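You operate a simulated robot arm through the tools that you are given. There is no shell and no other tool. Be economical: measure what you need, move in short steps, check, and stop when the job is done.

The job below is to be done with a simulated two-armed robot. You get a single attempt, and the scene is never put back.

JOB
Take the card box of ties on the middle of the side bench and put it away on the top of the half pallet. Open the middle sample drawer, take the pot marked "winter" from the bare end of the picking table and leave it in the inside of the middle sample drawer, then shut the drawer. Fetch the purple brush and set it in the orange tray. Press the call button a to switch it on. Hold the purple crate on the bench behind the brush bar jig steady with one hand and put the clod of soil from the low shelf under station b in it with the other. Press the call button b to switch it on. Put the lime cloth from the black belt between the yellow marks on the end of the packing table by the stand. Open the grease block cover. Do these in any order. Set down upright: card box of ties, pot.

It is judged by the outcome, as a careful person would: the job done as asked, and still so three seconds after it is handed in. It fails if anything else is knocked over, pushed out of place, dropped, spilled or broken. Lids that push on must go on centred and level and be pressed home; caps that screw on are set level and turned clockwise until they are tight. Flat cloth is picked up by pressing the open fingertips on it (5 to 10 N) and closing them slowly along it; thin cloth reads only 2 to 8 mm in the jaws.

ROBOT AND FRAMES
Two 7-joint arms with fingered hands on one trunk, on a base that drives. Base frame: it is fixed to the floor where the robot stands at the start and does not move with it; the origin is under the middle of the robot, x ahead of it, y to its left, z up; the surface under the hand at the start is at about z = 880. Lengths are in mm, angles in rad, forces in N, time in s.
The left shoulder is at the start at [21, 214, 1344], the right one opposite. With the tool pointing down near the work surface each hand reaches from about 100 to 580 mm from the robot's upright axis, wherever it stands, measured 20 degrees to its own side. Places, roughly: blue grease pot, grey grease pot [-2000, 1250, 1000]; call button a [-1900, 2500, 700]; call button b [-1900, 3100, 700]; card box of ties [500, 250, 1000]; clod of soil (6x5x4 cm) [-2000, 3100, 500]; end of the packing table by the stand (22x44 cm) [480, 3140, 840]; grease block cover [-4400, 1800, 700]; inside of the middle sample drawer [500, -2800, 400]; lime cloth (9x6x4 cm) [-2300, 4700, 900]; middle sample drawer [400, -2800, 500]; orange tray (34x30x9 cm) [-4500, 4100, 900]; purple brush (9x3x4 cm) [-1800, 1700, 900]; purple crate (15x13x12 cm) [800, 800, 900]; top of the half pallet [300, 10900, 100]. Payload 3.3 kg a hand.
The TCP of each hand is the grasp point between the finger pads, 26 mm short of the fingertips. In the tool frame z runs along the fingers and y along their closing line. Largest opening 132 mm; the body of the gripper starts 73 mm behind the TCP. The gripper is a hand of 2 fingers: y runs from the thumb to the fingers, the wrist lies at [0, 0, -224] in the tool frame, and closing takes about 1.5 s.
Orientation is that of the tool frame in the base frame, as [roll, pitch, yaw] about the fixed x, y, z axes, in that order (R = Rz(yaw) Ry(pitch) Rx(roll)). With the fingers straight down and closing along the base's y, the tool's x points along the base's -x, its y along +y and its z along -z.

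CONTROLS
- The arms move only by the tool send_rows. It takes "left_increments", "right_increments" or both (then of equal length, played together; a hand with none holds still); each is a list of rows, each a list of 7 numbers: the shift along the tool's x, y, z in mm, then the turn, a rotation vector about the tool's x, y, z in rad, then the gripper command, from -1 (shut) to 1 (fully open), values between in proportion. In form: [[dx, dy, dz, ax, ay, az, claw], ...]. A call has 1 to 12 rows; each row shifts and turns the commanded pose from where the row before left it, along the tool's axes as they then stand. A row lasts 0.2 s, in which the tool goes at most 50 mm and 0.15 rad; a call with a longer step from one row to the next is refused whole, and so is a gripper value outside its range. Where a pose cannot be reached the arm comes as near as it can. A force on the tool above 40 N (or 10 N above the force at the start of the call, whichever is more), or a blocked arm, ends the call early, and 0.2 s more pass. Each finger travels about 153 mm/s and halts on what it meets, pressing with about 34 N; the grip force reading is that of the motor and also rises with nothing between the fingers. The clock runs only during rows and for 0.2 s after the last one: add rows that do not move to give the fingers time. It gives the time, the measured TCP pose, the force on the tool (base axes), the opening and the grip force at its end, in the units of the frame above (readings bear some noise), with the torque about the TCP (base axes, N m) and any sound that the robot's microphone picked up.
- Cameras (640 x 400 px; columns grow to the right, rows downward): "scene" is now at [93.4, 19.6, 1509]; the picture's right is [0.23, -0.97, 0.00], its down [-0.63, -0.15, -0.76] and it looks along [0.74, 0.18, -0.65] (base axes); focal length 265 px, centre (320, 200). "left" rides on the left gripper at [-66, -3, -99] in its tool frame; the picture's right is [0.04, -1.00, 0.00], its down [0.83, 0.03, -0.55] and it looks along [0.55, 0.02, 0.83] (tool axes); focal length 261 px, centre (320, 200). "right" rides on the right gripper at [66, -3, -99] in its tool frame; the picture's right is [0.04, 1.00, 0.00], its down [-0.83, 0.03, -0.55] and it looks along [-0.55, 0.02, 0.83] (tool axes); focal length 261 px, centre (320, 200). There is no depth. A picture from a camera that has moved, and an enlarged one, comes with that camera's place and axes in the base frame and with its lens.
- get_image(camera): a new picture of that camera. The clock stands still meanwhile.
- raise_lower(by): slides the trunk up (or, below 0, down) by that many mm; the arms and the scene camera ride with it, the base frame stays. It gives what a move gives, with no picture.
- roll_base(legs): drives the robot by 1 to 6 legs, each [ahead, left, turn to the left] in mm, mm and rad, along the robot's own axes; the way and the turn of a leg run together, so that a leg with both is an arc; at most 1500 mm and 3.142 rad a leg. The arms and the cameras ride along, it lands a little off, and it stops where it bumps. It gives what a move gives.
- set_grasp(shape, hand): the hand has 2 fingers and takes this shape, open, in about a second: jaw (thumb against the fingers, like two jaws); tri (thumb and two fingers); tip (a fingertip pinch); poke (one finger out to press); point (the index stretched); flat (the hand flat); cup (the hand cupped); fist (a fist). The gripper value then closes the fingers along that shape, each until it touches; the sizes above hold for jaw. It gives what a move gives, with no picture.
- aim_head(pan, tilt): turns the head with the scene camera to pan (to the left, within 1.501 rad either way) and tilt (down, from -0.506 to 1.204), counted from straight ahead of the robot. It gives what a move gives.
- zoom(camera, box): a new picture of the part [left, top, right, bottom] of that camera's present view, enlarged. The clock stands still meanwhile.
- hand_in(): hands the job in; it is judged then, once.

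Go step by step. Nothing tells you exact positions but the pictures and the camera data: compare them with the known pose of the tool, close in by small moves and look again before you grip or let go. The budget is 217 turns and 208 pictures, counting those below and the enlarged ones. Unless the task says otherwise, let go and move clear before handing in, and close with one line.

The tools are called after "Call:" by a JSON object that holds its "op" and its "data". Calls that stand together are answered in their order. send_rows: Moves the arms, as the interface text tells. Its arguments: {"type":"object","properties":{"left_increments":{"type":"array","items":{"type":"array","items":{"type":"number"}}},"right_increments":{"type":"array","items":{"type":"array","items":{"type":"number"}}}},"required":[]} The other tools are called the same way: raise_lower (by) slides the trunk up or down; set_grasp (shape, hand) gives the hand a shape; roll_base (legs) drives the base; aim_head (pan, tilt) turns the head that bears the scene camera; get_image (camera) takes a picture; zoom (camera, box) takes an enlarged picture of a part of a camera's view; hand_in () hands the job in.

At the start:

```text
clock: 0.0
left_tool_pos: [428.7, 375.2, 1192.3]
left_orientation: [3.141, -0.002, 3.14]
left_ft_force: [-1.4, -0.6, -0.1]
left_moment: [-0.02, -0.01, 0.02]
left_grip_width: 131.7
left_finger_force: 0.1
left_shape: jaw
right_tool_pos: [283.0, -13.7, 1210.7]
right_orientation: [3.141, 0.0, 3.141]
right_ft_force: [0.4, -0.3, 0.2]
right_moment: [0.0, -0.03, -0.01]
right_grip_width: 131.8
right_finger_force: 0.0
right_shape: jaw
trunk travel left (down, up): [-625.0, 136.0]
robot x, y, heading: [0.4, -0.7, 0.001]
head pan, tilt: [0.234, 0.707]
```

scene: 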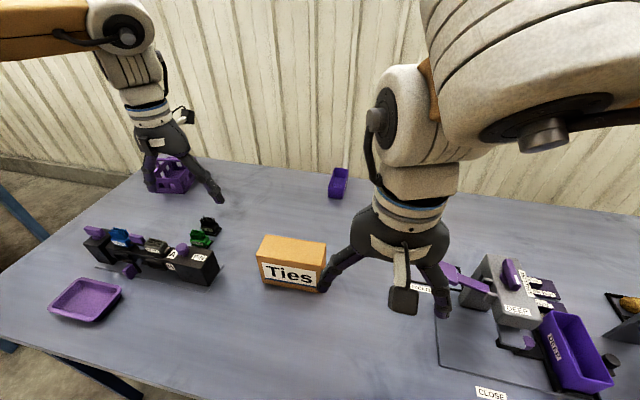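
right: 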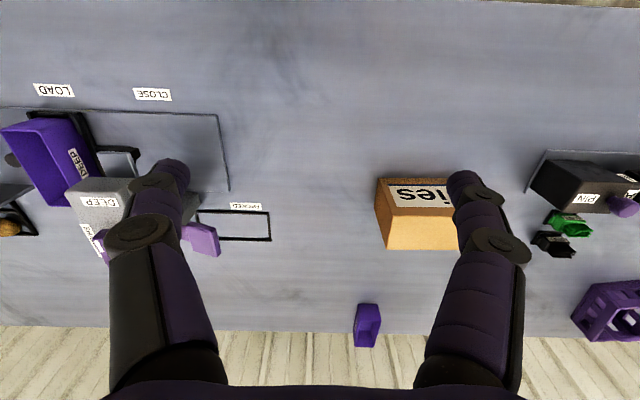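
left: 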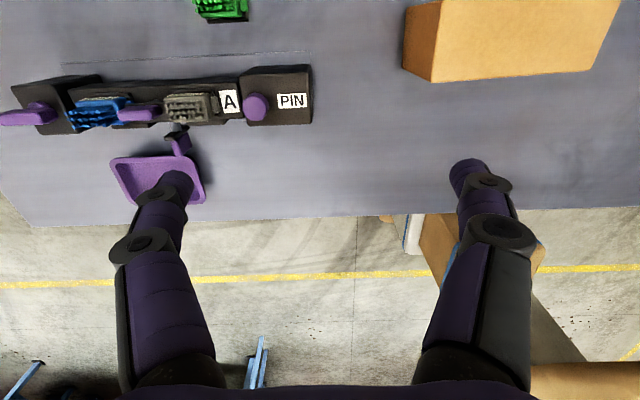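

The box marked "Ties" stands near [495, 195] on the bench. I'll enlarge it to measure it.

Call:
{"op": "zoom", "data": {"camera": "scene", "box": [230, 210, 350, 310]}}

Call:
{"op": "aim_head", "data": {"pan": 1.4, "tilt": 0.3}}

Call:
{"op": "get_image", "data": {"camera": "scene"}}

Call:
{"op": "aim_head", "data": {"pan": -1.4, "tilt": 0.3}}

Call:
{"op": "get_image", "data": {"camera": "scene"}}

```text
4.00 times, centred on (290, 260) of scene
camera zoom: at [93.4, 19.6, 1509.0], right [0.23, -0.97, 0.0], down [-0.63, -0.15, -0.76], along [0.74, 0.18, -0.65], focal length 1061 px, centre (440, -40)
```

zoom: 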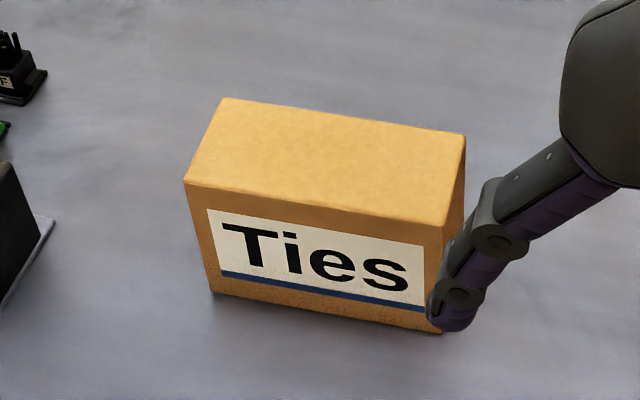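

```text
clock: 1.4
left_tool_pos: [429.8, 376.2, 1191.2]
left_orientation: [-3.141, 0.001, 3.14]
left_ft_force: [0.6, -0.4, -0.4]
left_moment: [0.05, 0.03, 0.02]
left_grip_width: 132.1
left_finger_force: 0.0
left_shape: jaw
right_tool_pos: [283.0, -13.1, 1211.2]
right_orientation: [3.141, 0.0, -3.141]
right_ft_force: [0.0, 0.0, -0.9]
right_moment: [0.0, 0.0, 0.04]
right_grip_width: 131.8
right_finger_force: 0.0
right_shape: jaw
trunk travel left (down, up): [-625.0, 136.0]
robot x, y, heading: [3.4, 4.1, -0.003]
head pan, tilt: [1.4, 0.3]
```

```text
203 pictures are left
camera scene: at [27.0, 92.1, 1545.7], right [0.99, -0.17, 0.0], down [-0.05, -0.29, -0.96], along [0.16, 0.94, -0.3], focal length 265 px, centre (320, 200)
```

scene: 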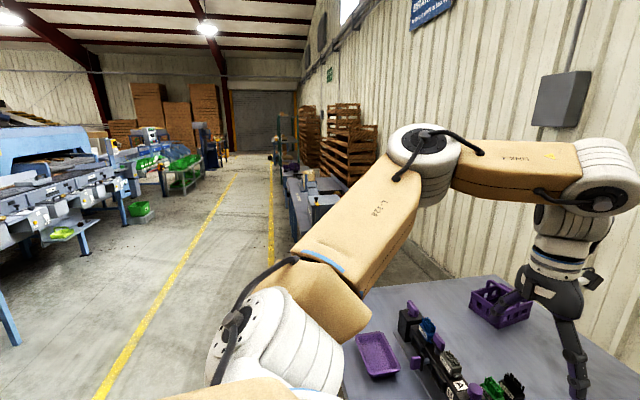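

```text
clock: 3.9
left_tool_pos: [429.1, 376.3, 1192.3]
left_orientation: [-3.14, 0.0, -3.141]
left_ft_force: [0.1, 0.2, 0.3]
left_moment: [0.0, 0.02, 0.02]
left_grip_width: 132.2
left_finger_force: 0.2
left_shape: jaw
right_tool_pos: [282.7, -14.5, 1210.5]
right_orientation: [-3.14, 0.001, 3.141]
right_ft_force: [0.2, 0.6, -0.5]
right_moment: [0.01, -0.01, 0.01]
right_grip_width: 132.0
right_finger_force: 0.0
right_shape: jaw
trunk travel left (down, up): [-625.0, 136.0]
robot x, y, heading: [-0.6, 1.3, 0.003]
head pan, tilt: [-1.4, 0.3]
```

```text
202 pictures are left
camera scene: at [27.0, -91.9, 1545.8], right [-0.99, -0.17, 0.0], down [-0.05, 0.29, -0.96], along [0.16, -0.94, -0.3], focal length 265 px, centre (320, 200)
```

scene: 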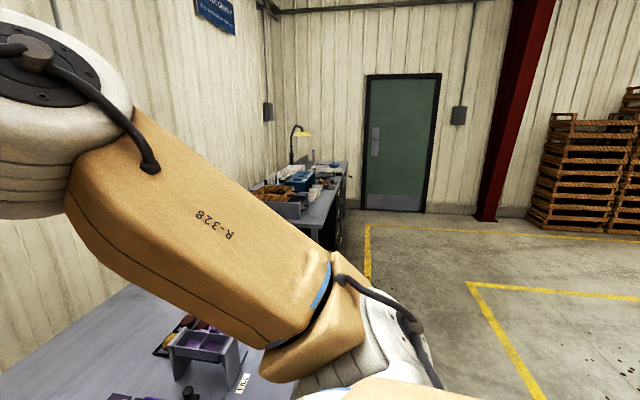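

The box measures about 69 (x) by 156 (y) by 118 mm, centred near [479, 182], with its top at z ≈ 998. I'll take it with the left hand closing along x, so I bring the hand over it and turn the wrist first.

Call:
{"op": "send_rows", "data": {"left_increments": [[-12.5, -48.5, 0, 0, 0, 0, 1], [-12.5, -48.5, 0, 0, 0, 0, 1], [-12.5, -48.5, 0, 0, 0, 0, 1], [-12.5, -48.5, 0, 0, 0, 0, 1], [0, 0, 0, 0, 0, 0.14, 1], [0, 0, 0, 0, 0, 0.14, 1], [0, 0, 0, 0, 0, 0.14, 1], [0, 0, 0, 0, 0, 0.14, 1], [0, 0, 0, 0, 0, 0.14, 1], [0, 0, 0, 0, 0, 0.14, 1], [0, 0, 0, 0, 0, 0.14, 1], [0, 0, 0, 0, 0, 0.14, 1]]}}

Call:
{"op": "send_rows", "data": {"left_increments": [[0, 0, 0, 0, 0, 0.14, 1], [0, 0, 0, 0, 0, 0.14, 1], [0, 0, 0, 0, 0, 0.129, 1], [0, 0, 40, 0, 0, 0, 1], [0, 0, 40, 0, 0, 0, 1], [0, 0, 20, 0, 0, 0, 1]]}}

Call:
{"op": "aim_head", "data": {"pan": 0.3, "tilt": 0.75}}

Call:
{"op": "get_image", "data": {"camera": "scene"}}

Call:
{"op": "get_image", "data": {"camera": "left"}}

```text
clock: 6.5
left_tool_pos: [478.7, 181.8, 1192.8]
left_orientation: [-3.141, 0.002, 2.02]
left_ft_force: [0.7, -0.5, 0.5]
left_moment: [-0.03, -0.01, 0.01]
left_grip_width: 132.0
left_finger_force: 0.1
left_shape: jaw
right_tool_pos: [281.0, -12.9, 1212.0]
right_orientation: [-3.141, 0.0, 3.141]
right_ft_force: [-1.0, 1.2, -0.1]
right_moment: [0.0, 0.01, 0.0]
right_grip_width: 131.8
right_finger_force: 0.0
right_shape: jaw
trunk travel left (down, up): [-625.0, 136.0]
robot x, y, heading: [4.1, 2.0, 0.002]
head pan, tilt: [-1.4, 0.3]
```

```text
clock: 7.8
left_tool_pos: [418.7, 136.4, 1081.7]
left_orientation: [3.14, -0.001, 1.615]
left_ft_force: [-0.1, -0.3, 0.9]
left_moment: [-0.02, -0.03, -0.01]
left_grip_width: 131.8
left_finger_force: 0.0
left_shape: jaw
left hand out of reach, approached as far as the arm can: row 1, 2, 3
right_tool_pos: [282.1, -13.9, 1210.7]
right_orientation: [3.142, 0.0, -3.141]
right_ft_force: [-0.7, 0.7, -0.1]
right_moment: [0.03, 0.02, 0.0]
right_grip_width: 132.0
right_finger_force: 0.1
right_shape: jaw
trunk travel left (down, up): [-625.0, 136.0]
robot x, y, heading: [-0.8, 0.6, 0.001]
head pan, tilt: [-1.4, 0.3]
```

```text
clock: 9.6
left_tool_pos: [418.3, 136.8, 1081.1]
left_orientation: [3.14, 0.0, 1.614]
left_ft_force: [0.6, -0.1, -0.4]
left_moment: [0.04, -0.02, 0.0]
left_grip_width: 131.8
left_finger_force: 0.0
left_shape: jaw
right_tool_pos: [282.9, -14.2, 1210.4]
right_orientation: [3.141, -0.001, -3.14]
right_ft_force: [0.2, 0.6, -0.3]
right_moment: [0.02, -0.01, -0.03]
right_grip_width: 131.9
right_finger_force: 0.1
right_shape: jaw
trunk travel left (down, up): [-625.0, 136.0]
robot x, y, heading: [0.3, -2.6, -0.002]
head pan, tilt: [0.3, 0.75]
```

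```text
201 pictures are left
camera scene: at [90.2, 24.4, 1505.4], right [0.3, -0.96, 0.0], down [-0.65, -0.2, -0.73], along [0.7, 0.22, -0.68], focal length 265 px, centre (320, 200)
```

scene: 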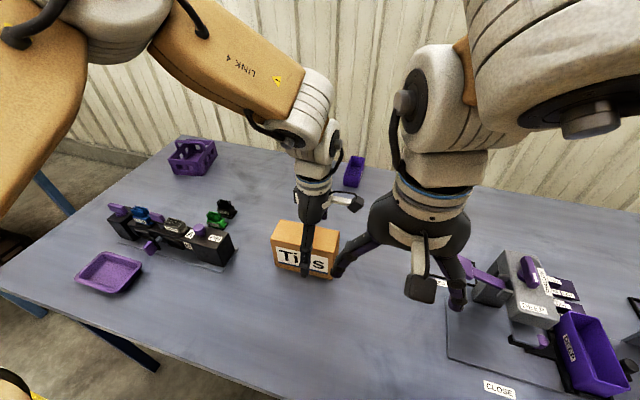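

```text
200 pictures are left
camera left: at [418.9, 71.0, 1181.1], right [-1.0, 0.0, 0.0], down [0.0, 0.83, 0.55], along [0.0, 0.55, -0.83], focal length 261 px, centre (320, 200)
```

left: 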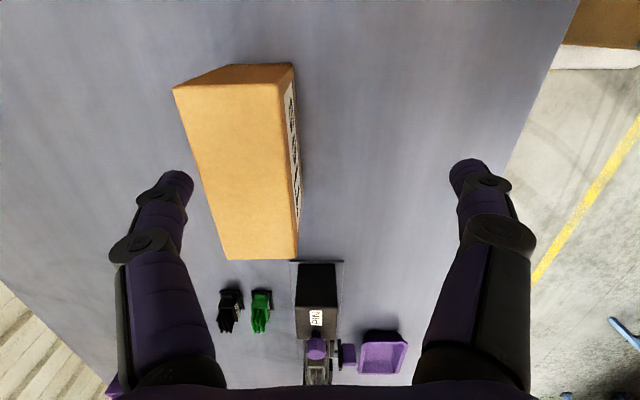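

The hand's yaw already matches the box. I shift it over the box centre at this height and check.

Call:
{"op": "send_rows", "data": {"left_increments": [[21, 31, 0, 0, 0, 0, 1], [21.5, 31.3, 0, 0, 0, 0, 1], [0, 0, 15, 0, 0, 0, 1], [0, 0, 0, 0, 0, 0, 1]]}}

Call:
{"op": "get_image", "data": {"camera": "left"}}

Call:
{"op": "zoom", "data": {"camera": "scene", "box": [240, 170, 380, 290]}}

```text
clock: 10.6
left_tool_pos: [417.6, 135.1, 1068.0]
left_orientation: [3.14, -0.001, 1.617]
left_ft_force: [-0.6, 0.3, -0.6]
left_moment: [-0.01, -0.05, 0.0]
left_grip_width: 131.8
left_finger_force: 0.1
left_shape: jaw
left hand out of reach, approached as far as the arm can: row 1, 2
right_tool_pos: [281.0, -14.6, 1211.5]
right_orientation: [-3.142, 0.001, -3.141]
right_ft_force: [0.1, -0.7, -0.3]
right_moment: [0.01, -0.01, 0.04]
right_grip_width: 131.8
right_finger_force: 0.1
right_shape: jaw
trunk travel left (down, up): [-625.0, 136.0]
robot x, y, heading: [4.9, -1.4, 0.0]
head pan, tilt: [0.3, 0.75]
```

```text
199 pictures are left
camera left: at [417.2, 69.8, 1166.8], right [-1.0, 0.0, 0.0], down [0.0, 0.83, 0.55], along [0.0, 0.55, -0.83], focal length 261 px, centre (320, 200)
```

left: 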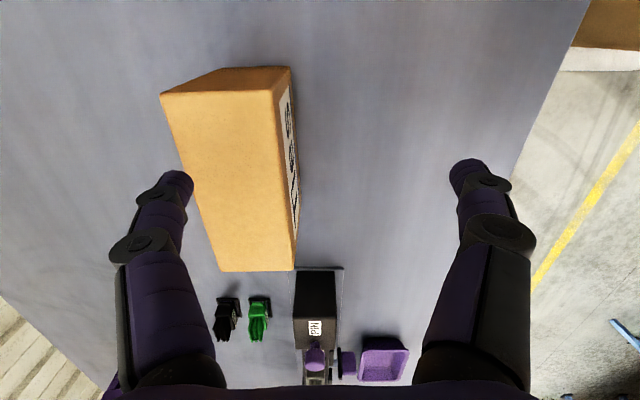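

```text
3.33 times, centred on (310, 230) of scene
camera zoom: at [89.9, 24.4, 1505.4], right [0.3, -0.96, 0.0], down [-0.65, -0.2, -0.73], along [0.7, 0.22, -0.68], focal length 884 px, centre (353, 100)
```

zoom: 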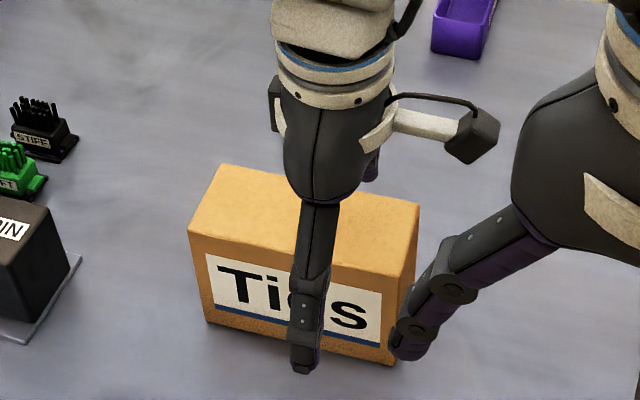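

With this yaw the wrist is at its limit. I try the opposite yaw, turning the hand back by π.

Call:
{"op": "send_rows", "data": {"left_increments": [[0, 0, -20, 0, 0, -0.143, 1], [0, 0, -20, 0, 0, -0.143, 1], [0, 0, 0, 0, 0, -0.143, 1], [0, 0, 0, 0, 0, -0.143, 1], [0, 0, 0, 0, 0, -0.143, 1], [0, 0, 0, 0, 0, -0.143, 1], [0, 0, 0, 0, 0, -0.143, 1], [0, 0, 0, 0, 0, -0.143, 1], [0, 0, 0, 0, 0, -0.143, 1], [0, 0, 0, 0, 0, -0.143, 1], [0, 0, 0, 0, 0, -0.143, 1]]}}

Call:
{"op": "send_rows", "data": {"left_increments": [[0, 0, 0, 0, 0, -0.143, 1], [0, 0, 0, 0, 0, -0.143, 1], [0, 0, 0, 0, 0, -0.143, 1], [0, 0, 0, 0, 0, -0.143, 1], [0, 0, 0, 0, 0, -0.143, 1], [0, 0, 0, 0, 0, -0.143, 1], [0, 0, 0, 0, 0, -0.143, 1], [0, 0, 0, 0, 0, -0.143, 1], [0, 0, 0, 0, 0, -0.143, 1], [0, 0, 0, 0, 0, -0.143, 1], [0, 0, 0, 0, 0, -0.143, 1]]}}

```text
clock: 13.0
left_tool_pos: [419.0, 135.9, 1106.1]
left_orientation: [3.142, 0.002, -3.097]
left_ft_force: [0.3, -0.6, 0.3]
left_moment: [0.04, 0.02, -0.01]
left_grip_width: 131.9
left_finger_force: 0.1
left_shape: jaw
right_tool_pos: [282.7, -13.9, 1211.1]
right_orientation: [3.141, 0.0, -3.141]
right_ft_force: [-0.3, 0.0, -0.2]
right_moment: [0.02, -0.03, -0.01]
right_grip_width: 132.1
right_finger_force: 0.1
right_shape: jaw
trunk travel left (down, up): [-625.0, 136.0]
robot x, y, heading: [-1.8, -2.3, -0.004]
head pan, tilt: [0.3, 0.75]
```

```text
clock: 15.4
left_tool_pos: [418.3, 135.0, 1106.3]
left_orientation: [3.14, -0.001, -1.524]
left_ft_force: [-0.1, -0.4, 0.3]
left_moment: [0.0, -0.01, 0.01]
left_grip_width: 131.9
left_finger_force: 0.0
left_shape: jaw
right_tool_pos: [281.4, -14.5, 1210.8]
right_orientation: [-3.141, 0.0, 3.141]
right_ft_force: [-0.4, 0.1, -0.7]
right_moment: [-0.01, 0.01, 0.01]
right_grip_width: 132.1
right_finger_force: 0.0
right_shape: jaw
trunk travel left (down, up): [-625.0, 136.0]
robot x, y, heading: [0.7, 0.4, -0.0]
head pan, tilt: [0.3, 0.75]
```

The opposite yaw works. Now I move over the box centre.

Call:
{"op": "send_rows", "data": {"left_increments": [[-21.5, -31.3, 0, 0, 0, 0, 1], [-21.5, -31.3, 0, 0, 0, 0, 1], [0, 0, 25, 0, 0, 0, 1], [0, 0, 0, 0, 0, 0, 1]]}}

Call:
{"op": "get_image", "data": {"camera": "left"}}

Call:
{"op": "zoom", "data": {"camera": "scene", "box": [240, 170, 380, 290]}}

```text
clock: 16.4
left_tool_pos: [479.5, 181.8, 1082.9]
left_orientation: [3.141, 0.001, -1.525]
left_ft_force: [-0.1, 0.2, 0.4]
left_moment: [0.0, -0.01, -0.02]
left_grip_width: 132.1
left_finger_force: 0.0
left_shape: jaw
right_tool_pos: [281.0, -14.7, 1211.5]
right_orientation: [-3.141, -0.001, -3.141]
right_ft_force: [-0.4, -0.2, 0.4]
right_moment: [-0.02, 0.01, 0.01]
right_grip_width: 132.0
right_finger_force: 0.0
right_shape: jaw
trunk travel left (down, up): [-625.0, 136.0]
robot x, y, heading: [-1.5, -1.0, -0.003]
head pan, tilt: [0.3, 0.75]
```

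```text
197 pictures are left
camera left: at [478.7, 247.4, 1182.8], right [1.0, 0.0, 0.0], down [0.0, -0.83, 0.55], along [0.0, -0.55, -0.83], focal length 261 px, centre (320, 200)
```

left: 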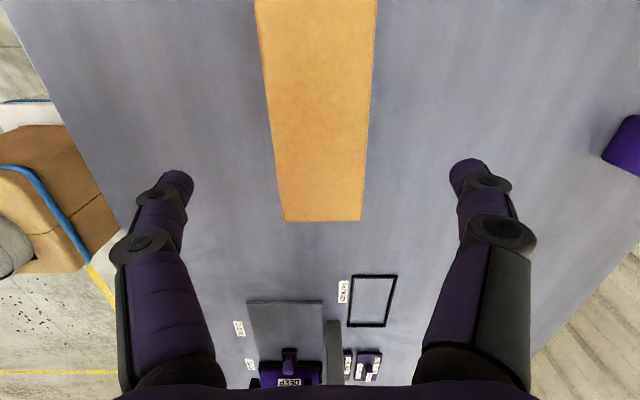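

```text
3.33 times, centred on (310, 230) of scene
camera zoom: at [90.1, 24.2, 1505.4], right [0.3, -0.96, 0.0], down [-0.65, -0.2, -0.73], along [0.7, 0.22, -0.68], focal length 884 px, centre (353, 100)
```

zoom: 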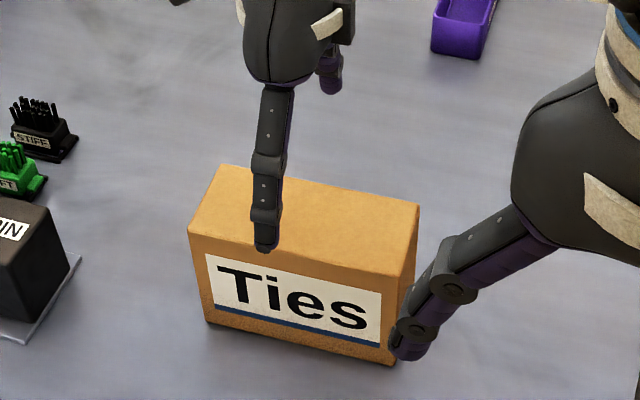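

The box lies centred between the fingers. I go down and close.

Call:
{"op": "send_rows", "data": {"left_increments": [[0, 0, 45, 0, 0, 0, 1], [0, 0, 45, 0, 0, 0, 1], [0, 0, 43, 0, 0, 0, 1], [0, 0, 0, 0, 0, 0, 0.3], [0, 0, 0, 0, 0, 0, 0.05], [0, 0, 0, 0, 0, 0, -0.3], [0, 0, 0, 0, 0, 0, -0.6], [0, 0, 0, 0, 0, 0, -1], [0, 0, 0, 0, 0, 0, -1], [0, 0, 0, 0, 0, 0, -1]]}}

Call:
{"op": "send_rows", "data": {"left_increments": [[0, 0, -40, 0, 0, 0, -1], [0, 0, -40, 0, 0, 0, -1], [0, 0, -40, 0, 0, 0, -1], [0, 0, 0, 0, 0, 0, -1]]}}

Call:
{"op": "get_image", "data": {"camera": "left"}}

Call:
{"op": "get_image", "data": {"camera": "scene"}}

```text
clock: 18.6
left_tool_pos: [478.0, 182.2, 951.0]
left_orientation: [3.141, -0.001, -1.526]
left_ft_force: [0.4, -0.1, -0.1]
left_moment: [0.02, 0.02, -0.03]
left_grip_width: 62.8
left_finger_force: 33.6
left_shape: jaw
right_tool_pos: [282.7, -14.1, 1211.0]
right_orientation: [-3.141, -0.003, 3.141]
right_ft_force: [0.7, 0.9, -0.7]
right_moment: [-0.01, 0.0, 0.05]
right_grip_width: 132.1
right_finger_force: 0.0
right_shape: jaw
trunk travel left (down, up): [-625.0, 136.0]
robot x, y, heading: [0.7, -0.5, 0.002]
head pan, tilt: [0.3, 0.75]
```

```text
clock: 19.6
left_tool_pos: [479.2, 182.8, 1069.9]
left_orientation: [3.14, 0.001, -1.525]
left_ft_force: [0.4, 0.3, -2.8]
left_moment: [0.05, 0.02, 0.02]
left_grip_width: 62.7
left_finger_force: 34.3
left_shape: jaw
right_tool_pos: [283.4, -14.4, 1209.5]
right_orientation: [-3.141, -0.002, -3.141]
right_ft_force: [-0.2, 0.1, 0.2]
right_moment: [-0.02, -0.03, 0.02]
right_grip_width: 132.1
right_finger_force: 0.0
right_shape: jaw
trunk travel left (down, up): [-625.0, 136.0]
robot x, y, heading: [2.7, 1.4, -0.001]
head pan, tilt: [0.3, 0.75]
```

```text
195 pictures are left
camera left: at [479.1, 248.5, 1169.7], right [1.0, 0.0, 0.0], down [0.0, -0.83, 0.55], along [0.0, -0.55, -0.83], focal length 261 px, centre (320, 200)
```

left: 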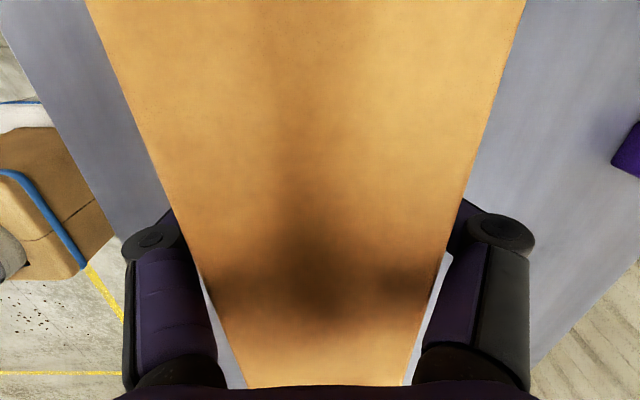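

```text
194 pictures are left
camera scene: at [91.0, 24.9, 1505.3], right [0.3, -0.96, 0.0], down [-0.65, -0.2, -0.73], along [0.7, 0.22, -0.68], focal length 265 px, centre (320, 200)
```

scene: 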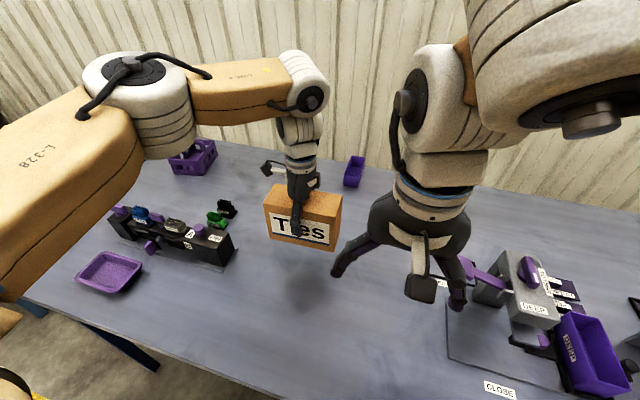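

The box is held (width 63, its bottom 71 mm below the TCP). Now I back into the aisle, turn left and drive up it toward the half pallet.

Call:
{"op": "roll_base", "data": {"legs": [[-500, 0, 0], [0, 0, 1.571], [1500, 0, 0], [1500, 0, 0], [1500, 0, 0]]}}

Call:
{"op": "aim_head", "data": {"pan": 0, "tilt": 0.2}}

Call:
{"op": "get_image", "data": {"camera": "scene"}}

Call:
{"op": "aim_head", "data": {"pan": 1.2, "tilt": 0.4}}

Call:
{"op": "get_image", "data": {"camera": "scene"}}

Call:
{"op": "aim_head", "data": {"pan": -1.2, "tilt": 0.4}}

Call:
{"op": "get_image", "data": {"camera": "scene"}}

```text
clock: 47.6
left_tool_pos: [-1028.8, 4975.1, 1069.1]
left_orientation: [3.141, 0.0, 0.129]
left_ft_force: [0.0, -0.3, -3.7]
left_moment: [-0.02, -0.05, 0.0]
left_grip_width: 62.0
left_finger_force: 33.8
left_shape: jaw
right_tool_pos: [-815.4, 4796.5, 1210.2]
right_orientation: [-3.141, -0.001, -1.483]
right_ft_force: [-0.7, 0.1, 0.7]
right_moment: [-0.04, -0.01, 0.0]
right_grip_width: 131.8
right_finger_force: 0.1
right_shape: jaw
trunk travel left (down, up): [-625.0, 136.0]
robot x, y, heading: [-804.1, 4512.0, 1.655]
head pan, tilt: [0.3, 0.75]
```

```text
clock: 48.6
left_tool_pos: [-1028.5, 4973.8, 1070.0]
left_orientation: [-3.141, 0.0, 0.13]
left_ft_force: [-0.3, -0.7, -2.6]
left_moment: [-0.04, 0.01, 0.01]
left_grip_width: 62.2
left_finger_force: 33.8
left_shape: jaw
right_tool_pos: [-816.2, 4795.7, 1211.7]
right_orientation: [-3.141, 0.001, -1.485]
right_ft_force: [1.0, 0.7, 0.6]
right_moment: [0.03, -0.01, 0.0]
right_grip_width: 131.8
right_finger_force: 0.2
right_shape: jaw
trunk travel left (down, up): [-625.0, 136.0]
robot x, y, heading: [-809.2, 4513.4, 1.651]
head pan, tilt: [0.0, 0.201]
```

```text
193 pictures are left
camera scene: at [-815.7, 4617.5, 1554.9], right [1.0, 0.08, 0.0], down [0.02, -0.2, -0.98], along [-0.08, 0.98, -0.2], focal length 265 px, centre (320, 200)
```

scene: 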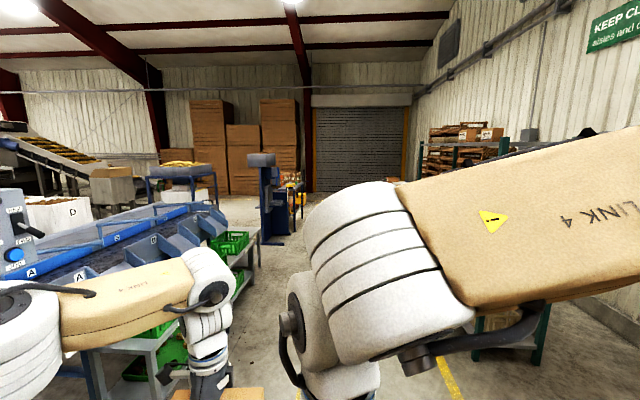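

```text
clock: 50.0
left_tool_pos: [-1028.2, 4975.0, 1069.5]
left_orientation: [-3.141, -0.001, 0.13]
left_ft_force: [-0.6, 0.4, -2.7]
left_moment: [-0.02, -0.02, 0.03]
left_grip_width: 62.1
left_finger_force: 34.6
left_shape: jaw
right_tool_pos: [-817.0, 4795.8, 1211.0]
right_orientation: [-3.141, 0.0, -1.486]
right_ft_force: [0.5, -0.1, -0.3]
right_moment: [-0.02, 0.01, -0.01]
right_grip_width: 131.7
right_finger_force: 0.2
right_shape: jaw
trunk travel left (down, up): [-625.0, 136.0]
robot x, y, heading: [-806.9, 4510.6, 1.651]
head pan, tilt: [1.201, 0.4]
```

```text
192 pictures are left
camera scene: at [-896.6, 4550.7, 1536.5], right [0.28, 0.96, 0.0], down [0.37, -0.11, -0.92], along [-0.88, 0.26, -0.39], focal length 265 px, centre (320, 200)
```

scene: 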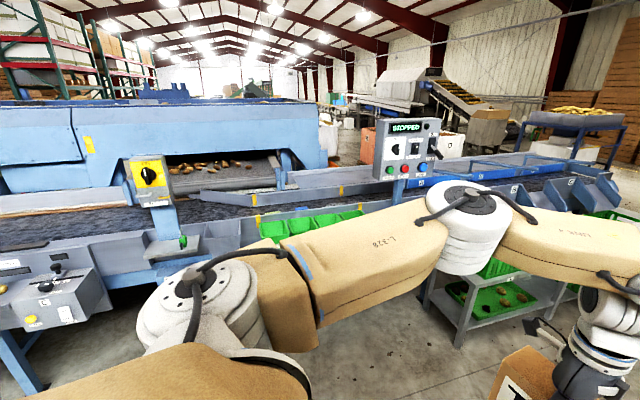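

```text
clock: 52.2
left_tool_pos: [-1027.5, 4974.6, 1070.3]
left_orientation: [-3.141, -0.001, 0.13]
left_ft_force: [-0.5, 0.3, -2.6]
left_moment: [-0.01, -0.05, -0.02]
left_grip_width: 62.4
left_finger_force: 34.0
left_shape: jaw
right_tool_pos: [-816.5, 4796.1, 1210.8]
right_orientation: [3.142, 0.0, -1.486]
right_ft_force: [0.0, -1.0, -0.5]
right_moment: [0.01, 0.0, 0.02]
right_grip_width: 131.9
right_finger_force: 0.0
right_shape: jaw
trunk travel left (down, up): [-625.0, 136.0]
robot x, y, heading: [-805.1, 4511.5, 1.655]
head pan, tilt: [-1.201, 0.4]
```

```text
191 pictures are left
camera scene: at [-724.5, 4565.3, 1536.5], right [0.44, -0.9, 0.0], down [-0.35, -0.17, -0.92], along [0.83, 0.4, -0.39], focal length 265 px, centre (320, 200)
```

scene: 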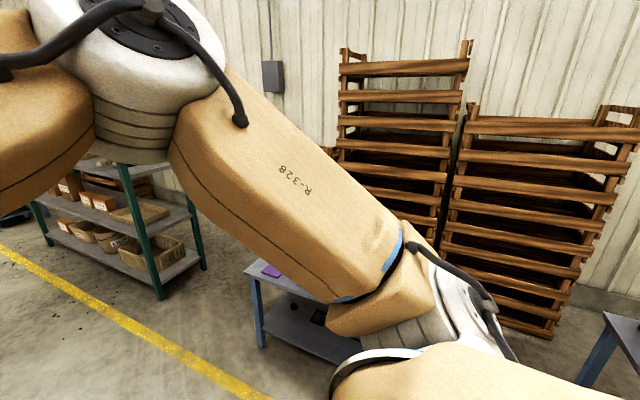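

I'm at x ≈ -805, y ≈ 4511 with the aisle clear ahead. I correct the heading and drive on to about y = 9000.

Call:
{"op": "roll_base", "data": {"legs": [[0, 0, -0.17], [1500, 0, 0], [1500, 0, 0], [1300, 0, 0]]}}

Call:
{"op": "aim_head", "data": {"pan": -0.1, "tilt": 0.5}}

Call:
{"op": "get_image", "data": {"camera": "scene"}}

Call:
{"op": "aim_head", "data": {"pan": -0.9, "tilt": 0.5}}

Call:
{"op": "get_image", "data": {"camera": "scene"}}

```text
clock: 73.6
left_tool_pos: [-467.9, 9318.1, 1070.5]
left_orientation: [3.138, 0.001, -0.075]
left_ft_force: [-0.3, -0.2, -2.7]
left_moment: [0.02, 0.01, 0.02]
left_grip_width: 62.4
left_finger_force: 34.0
left_shape: jaw
right_tool_pos: [-296.0, 9099.1, 1210.9]
right_orientation: [3.14, 0.001, -1.691]
right_ft_force: [-0.3, -1.4, -0.2]
right_moment: [0.0, -0.02, -0.05]
right_grip_width: 131.8
right_finger_force: 0.1
right_shape: jaw
trunk travel left (down, up): [-625.0, 136.0]
robot x, y, heading: [-349.1, 8822.5, 1.448]
head pan, tilt: [-1.201, 0.4]
```

```text
clock: 75.0
left_tool_pos: [-467.2, 9318.9, 1069.4]
left_orientation: [3.14, 0.001, -0.076]
left_ft_force: [0.1, 0.2, -3.9]
left_moment: [0.02, 0.01, 0.01]
left_grip_width: 62.0
left_finger_force: 34.0
left_shape: jaw
right_tool_pos: [-296.1, 9099.5, 1210.3]
right_orientation: [-3.142, 0.0, -1.693]
right_ft_force: [0.4, -0.1, 0.5]
right_moment: [0.01, 0.01, -0.02]
right_grip_width: 132.1
right_finger_force: 0.0
right_shape: jaw
trunk travel left (down, up): [-625.0, 136.0]
robot x, y, heading: [-343.4, 8821.7, 1.45]
head pan, tilt: [-0.099, 0.499]
```

```text
190 pictures are left
camera scene: at [-322.8, 8921.0, 1527.3], right [0.98, -0.22, 0.0], down [-0.1, -0.47, -0.88], along [0.19, 0.86, -0.48], focal length 265 px, centre (320, 200)
```

scene: 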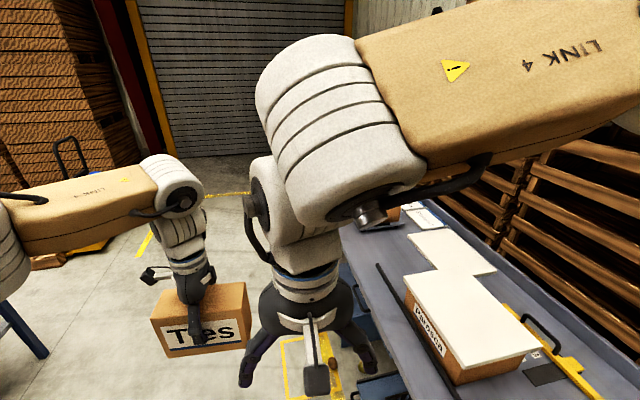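

```text
clock: 76.1
left_tool_pos: [-466.7, 9318.8, 1069.9]
left_orientation: [3.14, 0.001, -0.076]
left_ft_force: [0.9, 1.3, -1.7]
left_moment: [-0.02, -0.01, 0.01]
left_grip_width: 62.1
left_finger_force: 33.7
left_shape: jaw
right_tool_pos: [-295.1, 9098.4, 1210.6]
right_orientation: [3.141, 0.0, -1.69]
right_ft_force: [-0.3, -0.2, 0.0]
right_moment: [0.02, 0.02, 0.02]
right_grip_width: 131.9
right_finger_force: 0.0
right_shape: jaw
trunk travel left (down, up): [-625.0, 136.0]
robot x, y, heading: [-345.2, 8820.6, 1.452]
head pan, tilt: [-0.901, 0.499]
```

```text
189 pictures are left
camera scene: at [-265.2, 8879.8, 1527.3], right [0.52, -0.85, 0.0], down [-0.41, -0.25, -0.88], along [0.75, 0.46, -0.48], focal length 265 px, centre (320, 200)
```

scene: 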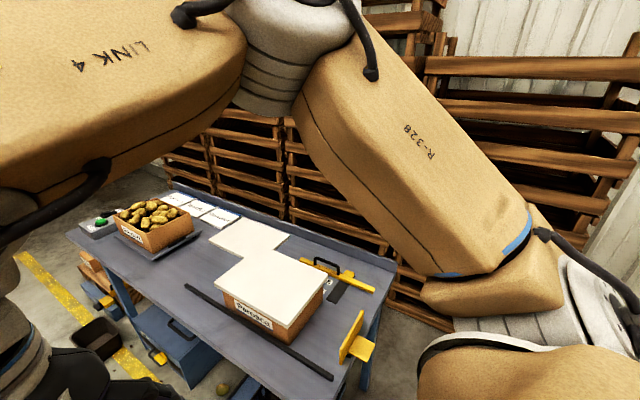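

A table lies to the right, with the pallet beyond it at its far end. I shift left and drive on past the table, then look right.

Call:
{"op": "roll_base", "data": {"legs": [[500, 250, 0.12], [1050, 40, 0]]}}

Call:
{"op": "aim_head", "data": {"pan": -0.7, "tilt": 0.7}}

Call:
{"op": "get_image", "data": {"camera": "scene"}}

Call:
{"op": "aim_head", "data": {"pan": -1.4, "tilt": 0.6}}

Call:
{"op": "get_image", "data": {"camera": "scene"}}

```text
clock: 84.4
left_tool_pos: [-818.6, 10868.7, 1069.8]
left_orientation: [3.14, -0.001, 0.07]
left_ft_force: [-0.3, 0.0, -3.4]
left_moment: [0.02, 0.01, 0.04]
left_grip_width: 62.4
left_finger_force: 33.9
left_shape: jaw
right_tool_pos: [-616.5, 10677.1, 1211.0]
right_orientation: [3.14, 0.0, -1.543]
right_ft_force: [-0.2, 0.3, 0.3]
right_moment: [-0.02, -0.01, -0.01]
right_grip_width: 131.6
right_finger_force: 0.0
right_shape: jaw
trunk travel left (down, up): [-625.0, 136.0]
robot x, y, heading: [-620.7, 10394.0, 1.598]
head pan, tilt: [-0.901, 0.499]
```

```text
clock: 85.1
left_tool_pos: [-818.1, 10867.9, 1071.0]
left_orientation: [3.139, 0.0, 0.071]
left_ft_force: [0.2, -0.1, -2.6]
left_moment: [0.0, 0.04, 0.02]
left_grip_width: 61.8
left_finger_force: 34.4
left_shape: jaw
right_tool_pos: [-617.1, 10677.2, 1210.2]
right_orientation: [3.141, -0.001, -1.545]
right_ft_force: [0.0, 0.9, 0.2]
right_moment: [0.01, 0.02, -0.02]
right_grip_width: 131.8
right_finger_force: 0.0
right_shape: jaw
trunk travel left (down, up): [-625.0, 136.0]
robot x, y, heading: [-619.7, 10393.7, 1.6]
head pan, tilt: [-0.7, 0.7]
```

```text
188 pictures are left
camera scene: at [-570.7, 10471.8, 1509.7], right [0.78, -0.62, 0.0], down [-0.4, -0.5, -0.77], along [0.48, 0.6, -0.64], focal length 265 px, centre (320, 200)
```

scene: 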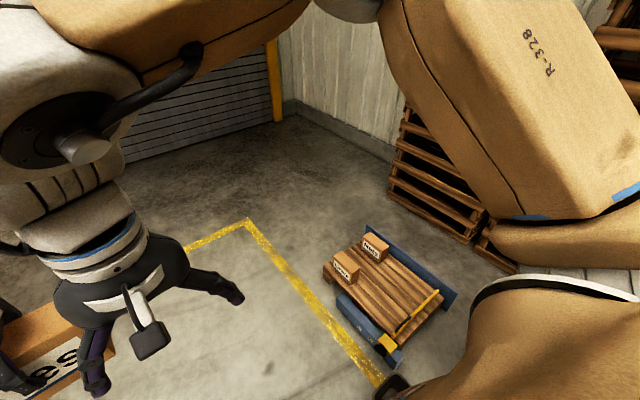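

```text
clock: 86.2
left_tool_pos: [-818.2, 10867.5, 1069.6]
left_orientation: [3.14, 0.0, 0.072]
left_ft_force: [-0.6, -0.4, -2.7]
left_moment: [0.0, -0.03, 0.0]
left_grip_width: 62.3
left_finger_force: 33.9
left_shape: jaw
right_tool_pos: [-616.6, 10678.3, 1210.5]
right_orientation: [-3.14, 0.0, -1.545]
right_ft_force: [-0.6, -1.0, -0.2]
right_moment: [0.0, 0.01, 0.0]
right_grip_width: 131.9
right_finger_force: 0.1
right_shape: jaw
trunk travel left (down, up): [-625.0, 136.0]
robot x, y, heading: [-627.2, 10393.4, 1.596]
head pan, tilt: [-1.4, 0.6]
```

```text
187 pictures are left
camera scene: at [-537.1, 10423.0, 1518.3], right [0.2, -0.98, 0.0], down [-0.55, -0.11, -0.83], along [0.81, 0.16, -0.56], focal length 265 px, centre (320, 200)
```

scene: 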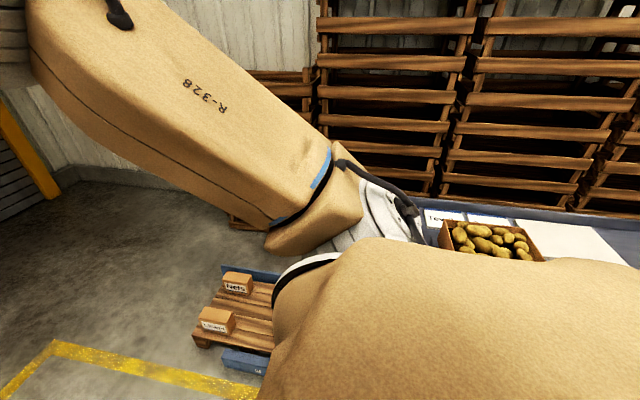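

I see the half pallet near [270, 10880], with two small boxes on its far end and bare planks on the near side. I turn to face +x and come up beside it.

Call:
{"op": "roll_base", "data": {"legs": [[0, 0, -1.597], [0, 260, 0], [150, 0, 0]]}}

Call:
{"op": "aim_head", "data": {"pan": 0.25, "tilt": 0.9}}

Call:
{"op": "get_image", "data": {"camera": "scene"}}

```text
clock: 92.8
left_tool_pos: [-2.2, 10845.9, 1068.7]
left_orientation: [3.139, 0.001, -1.501]
left_ft_force: [0.1, -0.6, -3.8]
left_moment: [0.02, 0.05, -0.02]
left_grip_width: 61.9
left_finger_force: 33.7
left_shape: jaw
right_tool_pos: [-192.9, 10645.3, 1211.1]
right_orientation: [-3.142, -0.001, -3.117]
right_ft_force: [0.6, -0.4, -0.3]
right_moment: [-0.03, -0.01, -0.02]
right_grip_width: 132.2
right_finger_force: 0.1
right_shape: jaw
trunk travel left (down, up): [-625.0, 136.0]
robot x, y, heading: [-476.9, 10658.0, 0.026]
head pan, tilt: [-1.4, 0.6]
```

```text
clock: 94.5
left_tool_pos: [-3.0, 10846.5, 1070.5]
left_orientation: [3.141, 0.001, -1.502]
left_ft_force: [-0.1, 0.6, -2.9]
left_moment: [0.01, 0.0, 0.02]
left_grip_width: 61.6
left_finger_force: 33.8
left_shape: jaw
right_tool_pos: [-195.2, 10644.9, 1210.1]
right_orientation: [-3.141, 0.0, -3.117]
right_ft_force: [0.0, 0.4, -1.0]
right_moment: [-0.02, 0.02, -0.01]
right_grip_width: 131.9
right_finger_force: 0.0
right_shape: jaw
trunk travel left (down, up): [-625.0, 136.0]
robot x, y, heading: [-481.6, 10655.2, 0.019]
head pan, tilt: [0.25, 0.901]
```

```text
186 pictures are left
camera scene: at [-393.6, 10673.4, 1493.5], right [0.27, -0.96, 0.0], down [-0.75, -0.21, -0.62], along [0.6, 0.17, -0.78], focal length 265 px, centre (320, 200)
```

scene: 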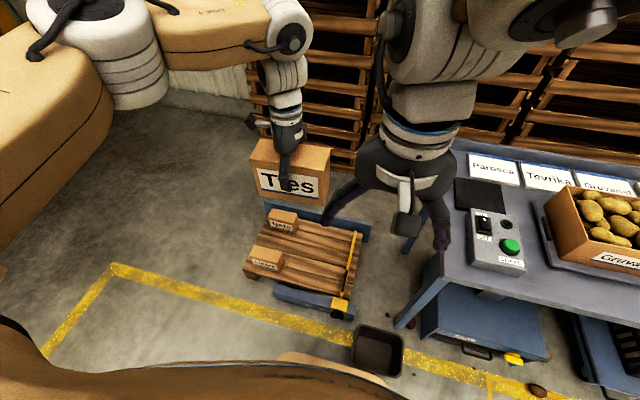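

Zooming in on the pallet for accurate measurements.

Call:
{"op": "zoom", "data": {"camera": "scene", "box": [230, 190, 390, 330]}}

Call:
{"op": "get_image", "data": {"camera": "left"}}

```text
2.86 times, centred on (310, 260) of scene
camera zoom: at [-393.6, 10673.4, 1493.5], right [0.27, -0.96, 0.0], down [-0.75, -0.21, -0.62], along [0.6, 0.17, -0.78], focal length 758 px, centre (349, 29)
```

zoom: 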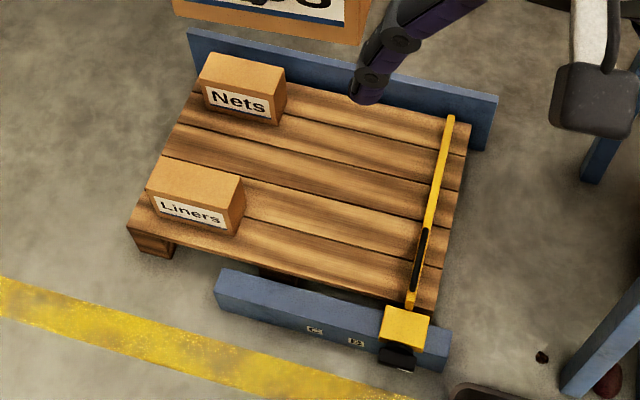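

```text
184 pictures are left
camera left: at [-4.8, 10912.1, 1169.6], right [1.0, 0.03, 0.0], down [0.02, -0.83, 0.55], along [0.01, -0.55, -0.83], focal length 261 px, centre (320, 200)
```

left: 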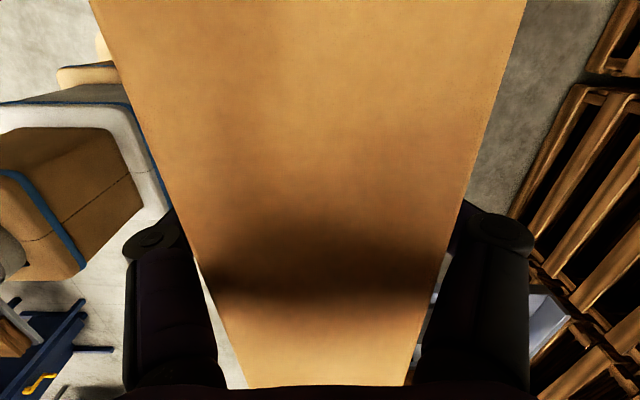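

The deck is at z ≈ 125 and its free area runs from x 75 to 469 and y 10710 to 11030. The right elbow would sink onto the table when the trunk drops, so I raise the right hand first, then close in.

Call:
{"op": "send_rows", "data": {"right_increments": [[0, 0, -50, 0, 0, 0, 1], [0, 0, -50, 0, 0, 0, 1], [0, 0, -50, 0, 0, 0, 1], [0, 0, -50, 0, 0, 0, 1], [0, 0, -50, 0, 0, 0, 1], [0, 0, -50, 0, 0, 0, 1]]}}

Call:
{"op": "roll_base", "data": {"legs": [[205, 60, 0]]}}

Call:
{"op": "aim_head", "data": {"pan": -0.4, "tilt": 0.5}}

Call:
{"op": "get_image", "data": {"camera": "scene"}}

Call:
{"op": "get_image", "data": {"camera": "right"}}

```text
clock: 95.9
left_tool_pos: [-2.9, 10848.8, 1068.9]
left_orientation: [3.139, -0.003, -1.502]
left_ft_force: [0.3, 1.1, -3.2]
left_moment: [-0.07, 0.01, -0.01]
left_grip_width: 61.7
left_finger_force: 34.3
left_shape: jaw
right_tool_pos: [-194.6, 10647.0, 1508.8]
right_orientation: [-3.137, 0.0, -3.12]
right_ft_force: [0.4, 0.9, -0.2]
right_moment: [-0.07, -0.03, 0.01]
right_grip_width: 131.8
right_finger_force: 0.0
right_shape: jaw
right hand out of reach, approached as far as the arm can: row 5
trunk travel left (down, up): [-625.0, 136.0]
robot x, y, heading: [-479.4, 10651.1, 0.03]
head pan, tilt: [0.25, 0.901]
```

```text
clock: 96.6
left_tool_pos: [1.4, 10847.7, 1069.2]
left_orientation: [3.138, -0.001, -1.499]
left_ft_force: [0.0, -0.9, -2.3]
left_moment: [0.05, 0.0, -0.02]
left_grip_width: 61.7
left_finger_force: 33.9
left_shape: jaw
right_tool_pos: [-188.6, 10645.1, 1509.1]
right_orientation: [-3.139, -0.002, -3.118]
right_ft_force: [-0.4, 1.1, -0.2]
right_moment: [0.01, 0.03, 0.01]
right_grip_width: 131.9
right_finger_force: 0.0
right_shape: jaw
trunk travel left (down, up): [-625.0, 136.0]
robot x, y, heading: [-477.0, 10654.5, 0.023]
head pan, tilt: [0.25, 0.901]
stopped in leg 1: the robot was blocked; the commanded pose is now the measured one
```

```text
clock: 97.7
left_tool_pos: [1.8, 10848.0, 1070.1]
left_orientation: [3.139, -0.001, -1.502]
left_ft_force: [0.4, 0.2, -2.8]
left_moment: [0.02, 0.01, 0.01]
left_grip_width: 61.4
left_finger_force: 34.3
left_shape: jaw
right_tool_pos: [-189.9, 10645.4, 1509.3]
right_orientation: [-3.138, 0.0, -3.119]
right_ft_force: [-0.2, -0.1, -0.5]
right_moment: [-0.02, 0.03, 0.02]
right_grip_width: 132.1
right_finger_force: 0.1
right_shape: jaw
trunk travel left (down, up): [-625.0, 136.0]
robot x, y, heading: [-473.1, 10652.9, 0.026]
head pan, tilt: [-0.4, 0.499]
```

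```text
183 pictures are left
camera scene: at [-377.0, 10621.4, 1527.2], right [-0.37, -0.93, 0.0], down [-0.45, 0.18, -0.88], along [0.82, -0.32, -0.48], focal length 265 px, centre (320, 200)
```

scene: 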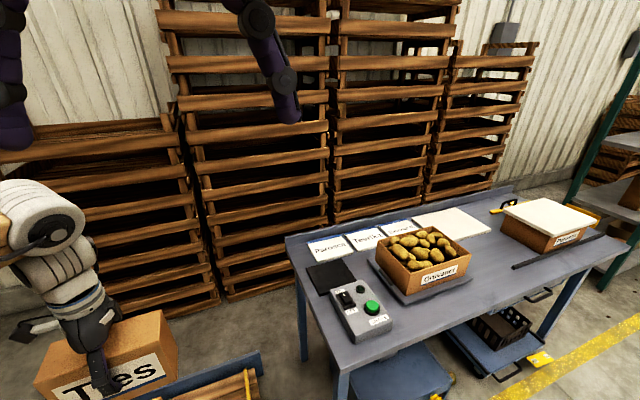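

```text
182 pictures are left
camera right: at [-254.9, 10641.6, 1607.7], right [-0.06, 1.0, 0.0], down [0.83, 0.06, 0.55], along [0.55, 0.03, -0.83], focal length 261 px, centre (320, 200)
```

right: 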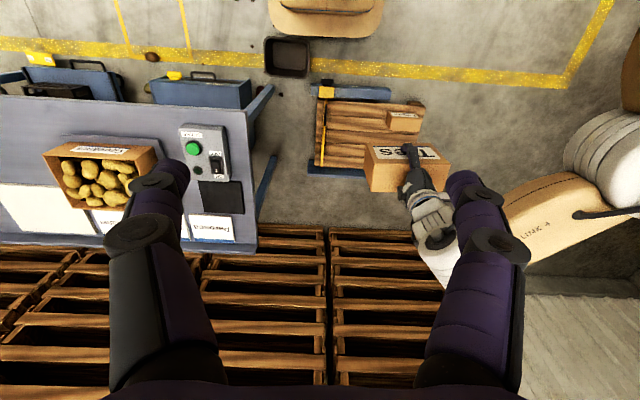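

A black bin on the floor near [-119, 10475] is in front of the base's right corner. I back off a little, shift left past it, then go ahead.

Call:
{"op": "roll_base", "data": {"legs": [[-30, 0, -0.025], [0, 190, 0], [190, 0, 0]]}}

Call:
{"op": "aim_head", "data": {"pan": 0.0, "tilt": 1.1}}

Call:
{"op": "get_image", "data": {"camera": "scene"}}

Call:
{"op": "get_image", "data": {"camera": "right"}}

```text
clock: 100.8
left_tool_pos: [167.5, 11030.2, 1068.7]
left_orientation: [3.138, 0.0, -1.524]
left_ft_force: [0.4, -0.9, -3.1]
left_moment: [0.0, 0.0, 0.01]
left_grip_width: 61.9
left_finger_force: 34.0
left_shape: jaw
right_tool_pos: [-27.7, 10832.4, 1507.7]
right_orientation: [-3.14, 0.0, -3.139]
right_ft_force: [0.3, -0.3, 0.4]
right_moment: [-0.01, 0.03, -0.03]
right_grip_width: 131.9
right_finger_force: 0.1
right_shape: jaw
trunk travel left (down, up): [-625.0, 136.0]
robot x, y, heading: [-309.2, 10846.7, 0.001]
head pan, tilt: [-0.4, 0.499]
```

```text
clock: 101.8
left_tool_pos: [166.1, 11029.0, 1070.2]
left_orientation: [3.141, 0.0, -1.522]
left_ft_force: [-0.5, 0.1, -2.6]
left_moment: [0.02, -0.02, -0.01]
left_grip_width: 61.5
left_finger_force: 34.0
left_shape: jaw
right_tool_pos: [-28.3, 10830.4, 1508.2]
right_orientation: [-3.138, 0.0, -3.141]
right_ft_force: [0.3, -0.2, -0.5]
right_moment: [0.0, -0.01, -0.01]
right_grip_width: 131.7
right_finger_force: 0.0
right_shape: jaw
trunk travel left (down, up): [-625.0, 136.0]
robot x, y, heading: [-311.1, 10846.4, 0.006]
head pan, tilt: [0.0, 1.1]
```

```text
181 pictures are left
camera scene: at [-237.2, 10846.7, 1479.6], right [0.0, -1.0, 0.0], down [-0.89, 0.0, -0.45], along [0.45, 0.0, -0.89], focal length 265 px, centre (320, 200)
```

scene: 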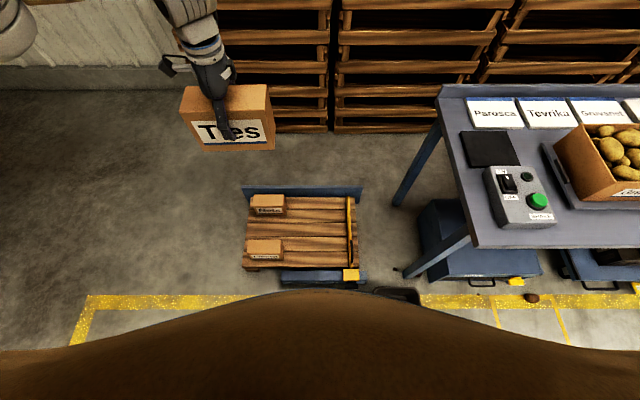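

```text
180 pictures are left
camera right: at [-94.0, 10829.0, 1607.6], right [-0.04, 1.0, 0.0], down [0.83, 0.04, 0.55], along [0.55, 0.02, -0.83], focal length 261 px, centre (320, 200)
```

right: 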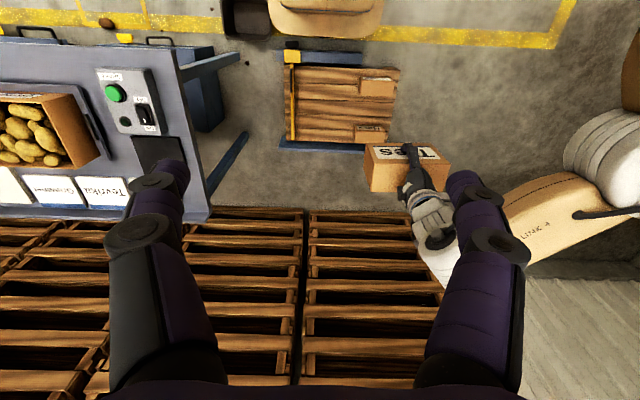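

The pallet's free gap runs from y 10705 to 11033. I bring the box over its middle (y ≈ 10872, x ≈ 200) and lower the trunk.

Call:
{"op": "send_rows", "data": {"left_increments": [[39.6, -6.6, 0, 0, 0, 0, -1], [39.6, -6.6, 0, 0, 0, 0, -1], [39.6, -6.6, 0, 0, 0, 0, -1], [39.6, -6.6, 0, 0, 0, 0, -1], [0, 0, 0, 0, 0, 0, -1]]}}

Call:
{"op": "raise_lower", "data": {"by": -600}}

Call:
{"op": "get_image", "data": {"camera": "scene"}}

```text
clock: 103.0
left_tool_pos: [184.4, 10911.5, 1067.1]
left_orientation: [3.13, -0.01, -1.472]
left_ft_force: [-0.5, 0.4, -2.5]
left_moment: [0.0, -0.02, -0.03]
left_grip_width: 61.5
left_finger_force: 34.6
left_shape: jaw
left hand out of reach, approached as far as the arm can: row 3, 4
right_tool_pos: [-29.3, 10831.2, 1508.2]
right_orientation: [-3.137, 0.0, -3.141]
right_ft_force: [-0.7, 0.3, -0.4]
right_moment: [0.02, -0.01, 0.03]
right_grip_width: 131.9
right_finger_force: 0.0
right_shape: jaw
trunk travel left (down, up): [-625.0, 136.0]
robot x, y, heading: [-314.8, 10845.9, 0.002]
head pan, tilt: [0.0, 1.1]
```

```text
refused: -600 is not a number from -400 to 400
```

```text
179 pictures are left
camera scene: at [-237.7, 10846.5, 1479.6], right [0.0, -1.0, 0.0], down [-0.89, 0.0, -0.45], along [0.45, 0.0, -0.89], focal length 265 px, centre (320, 200)
```

scene: 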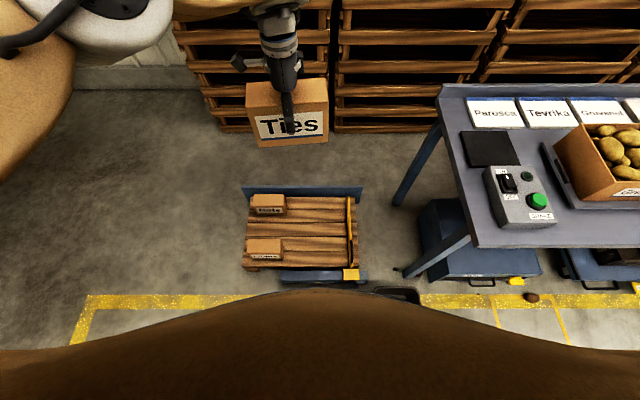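

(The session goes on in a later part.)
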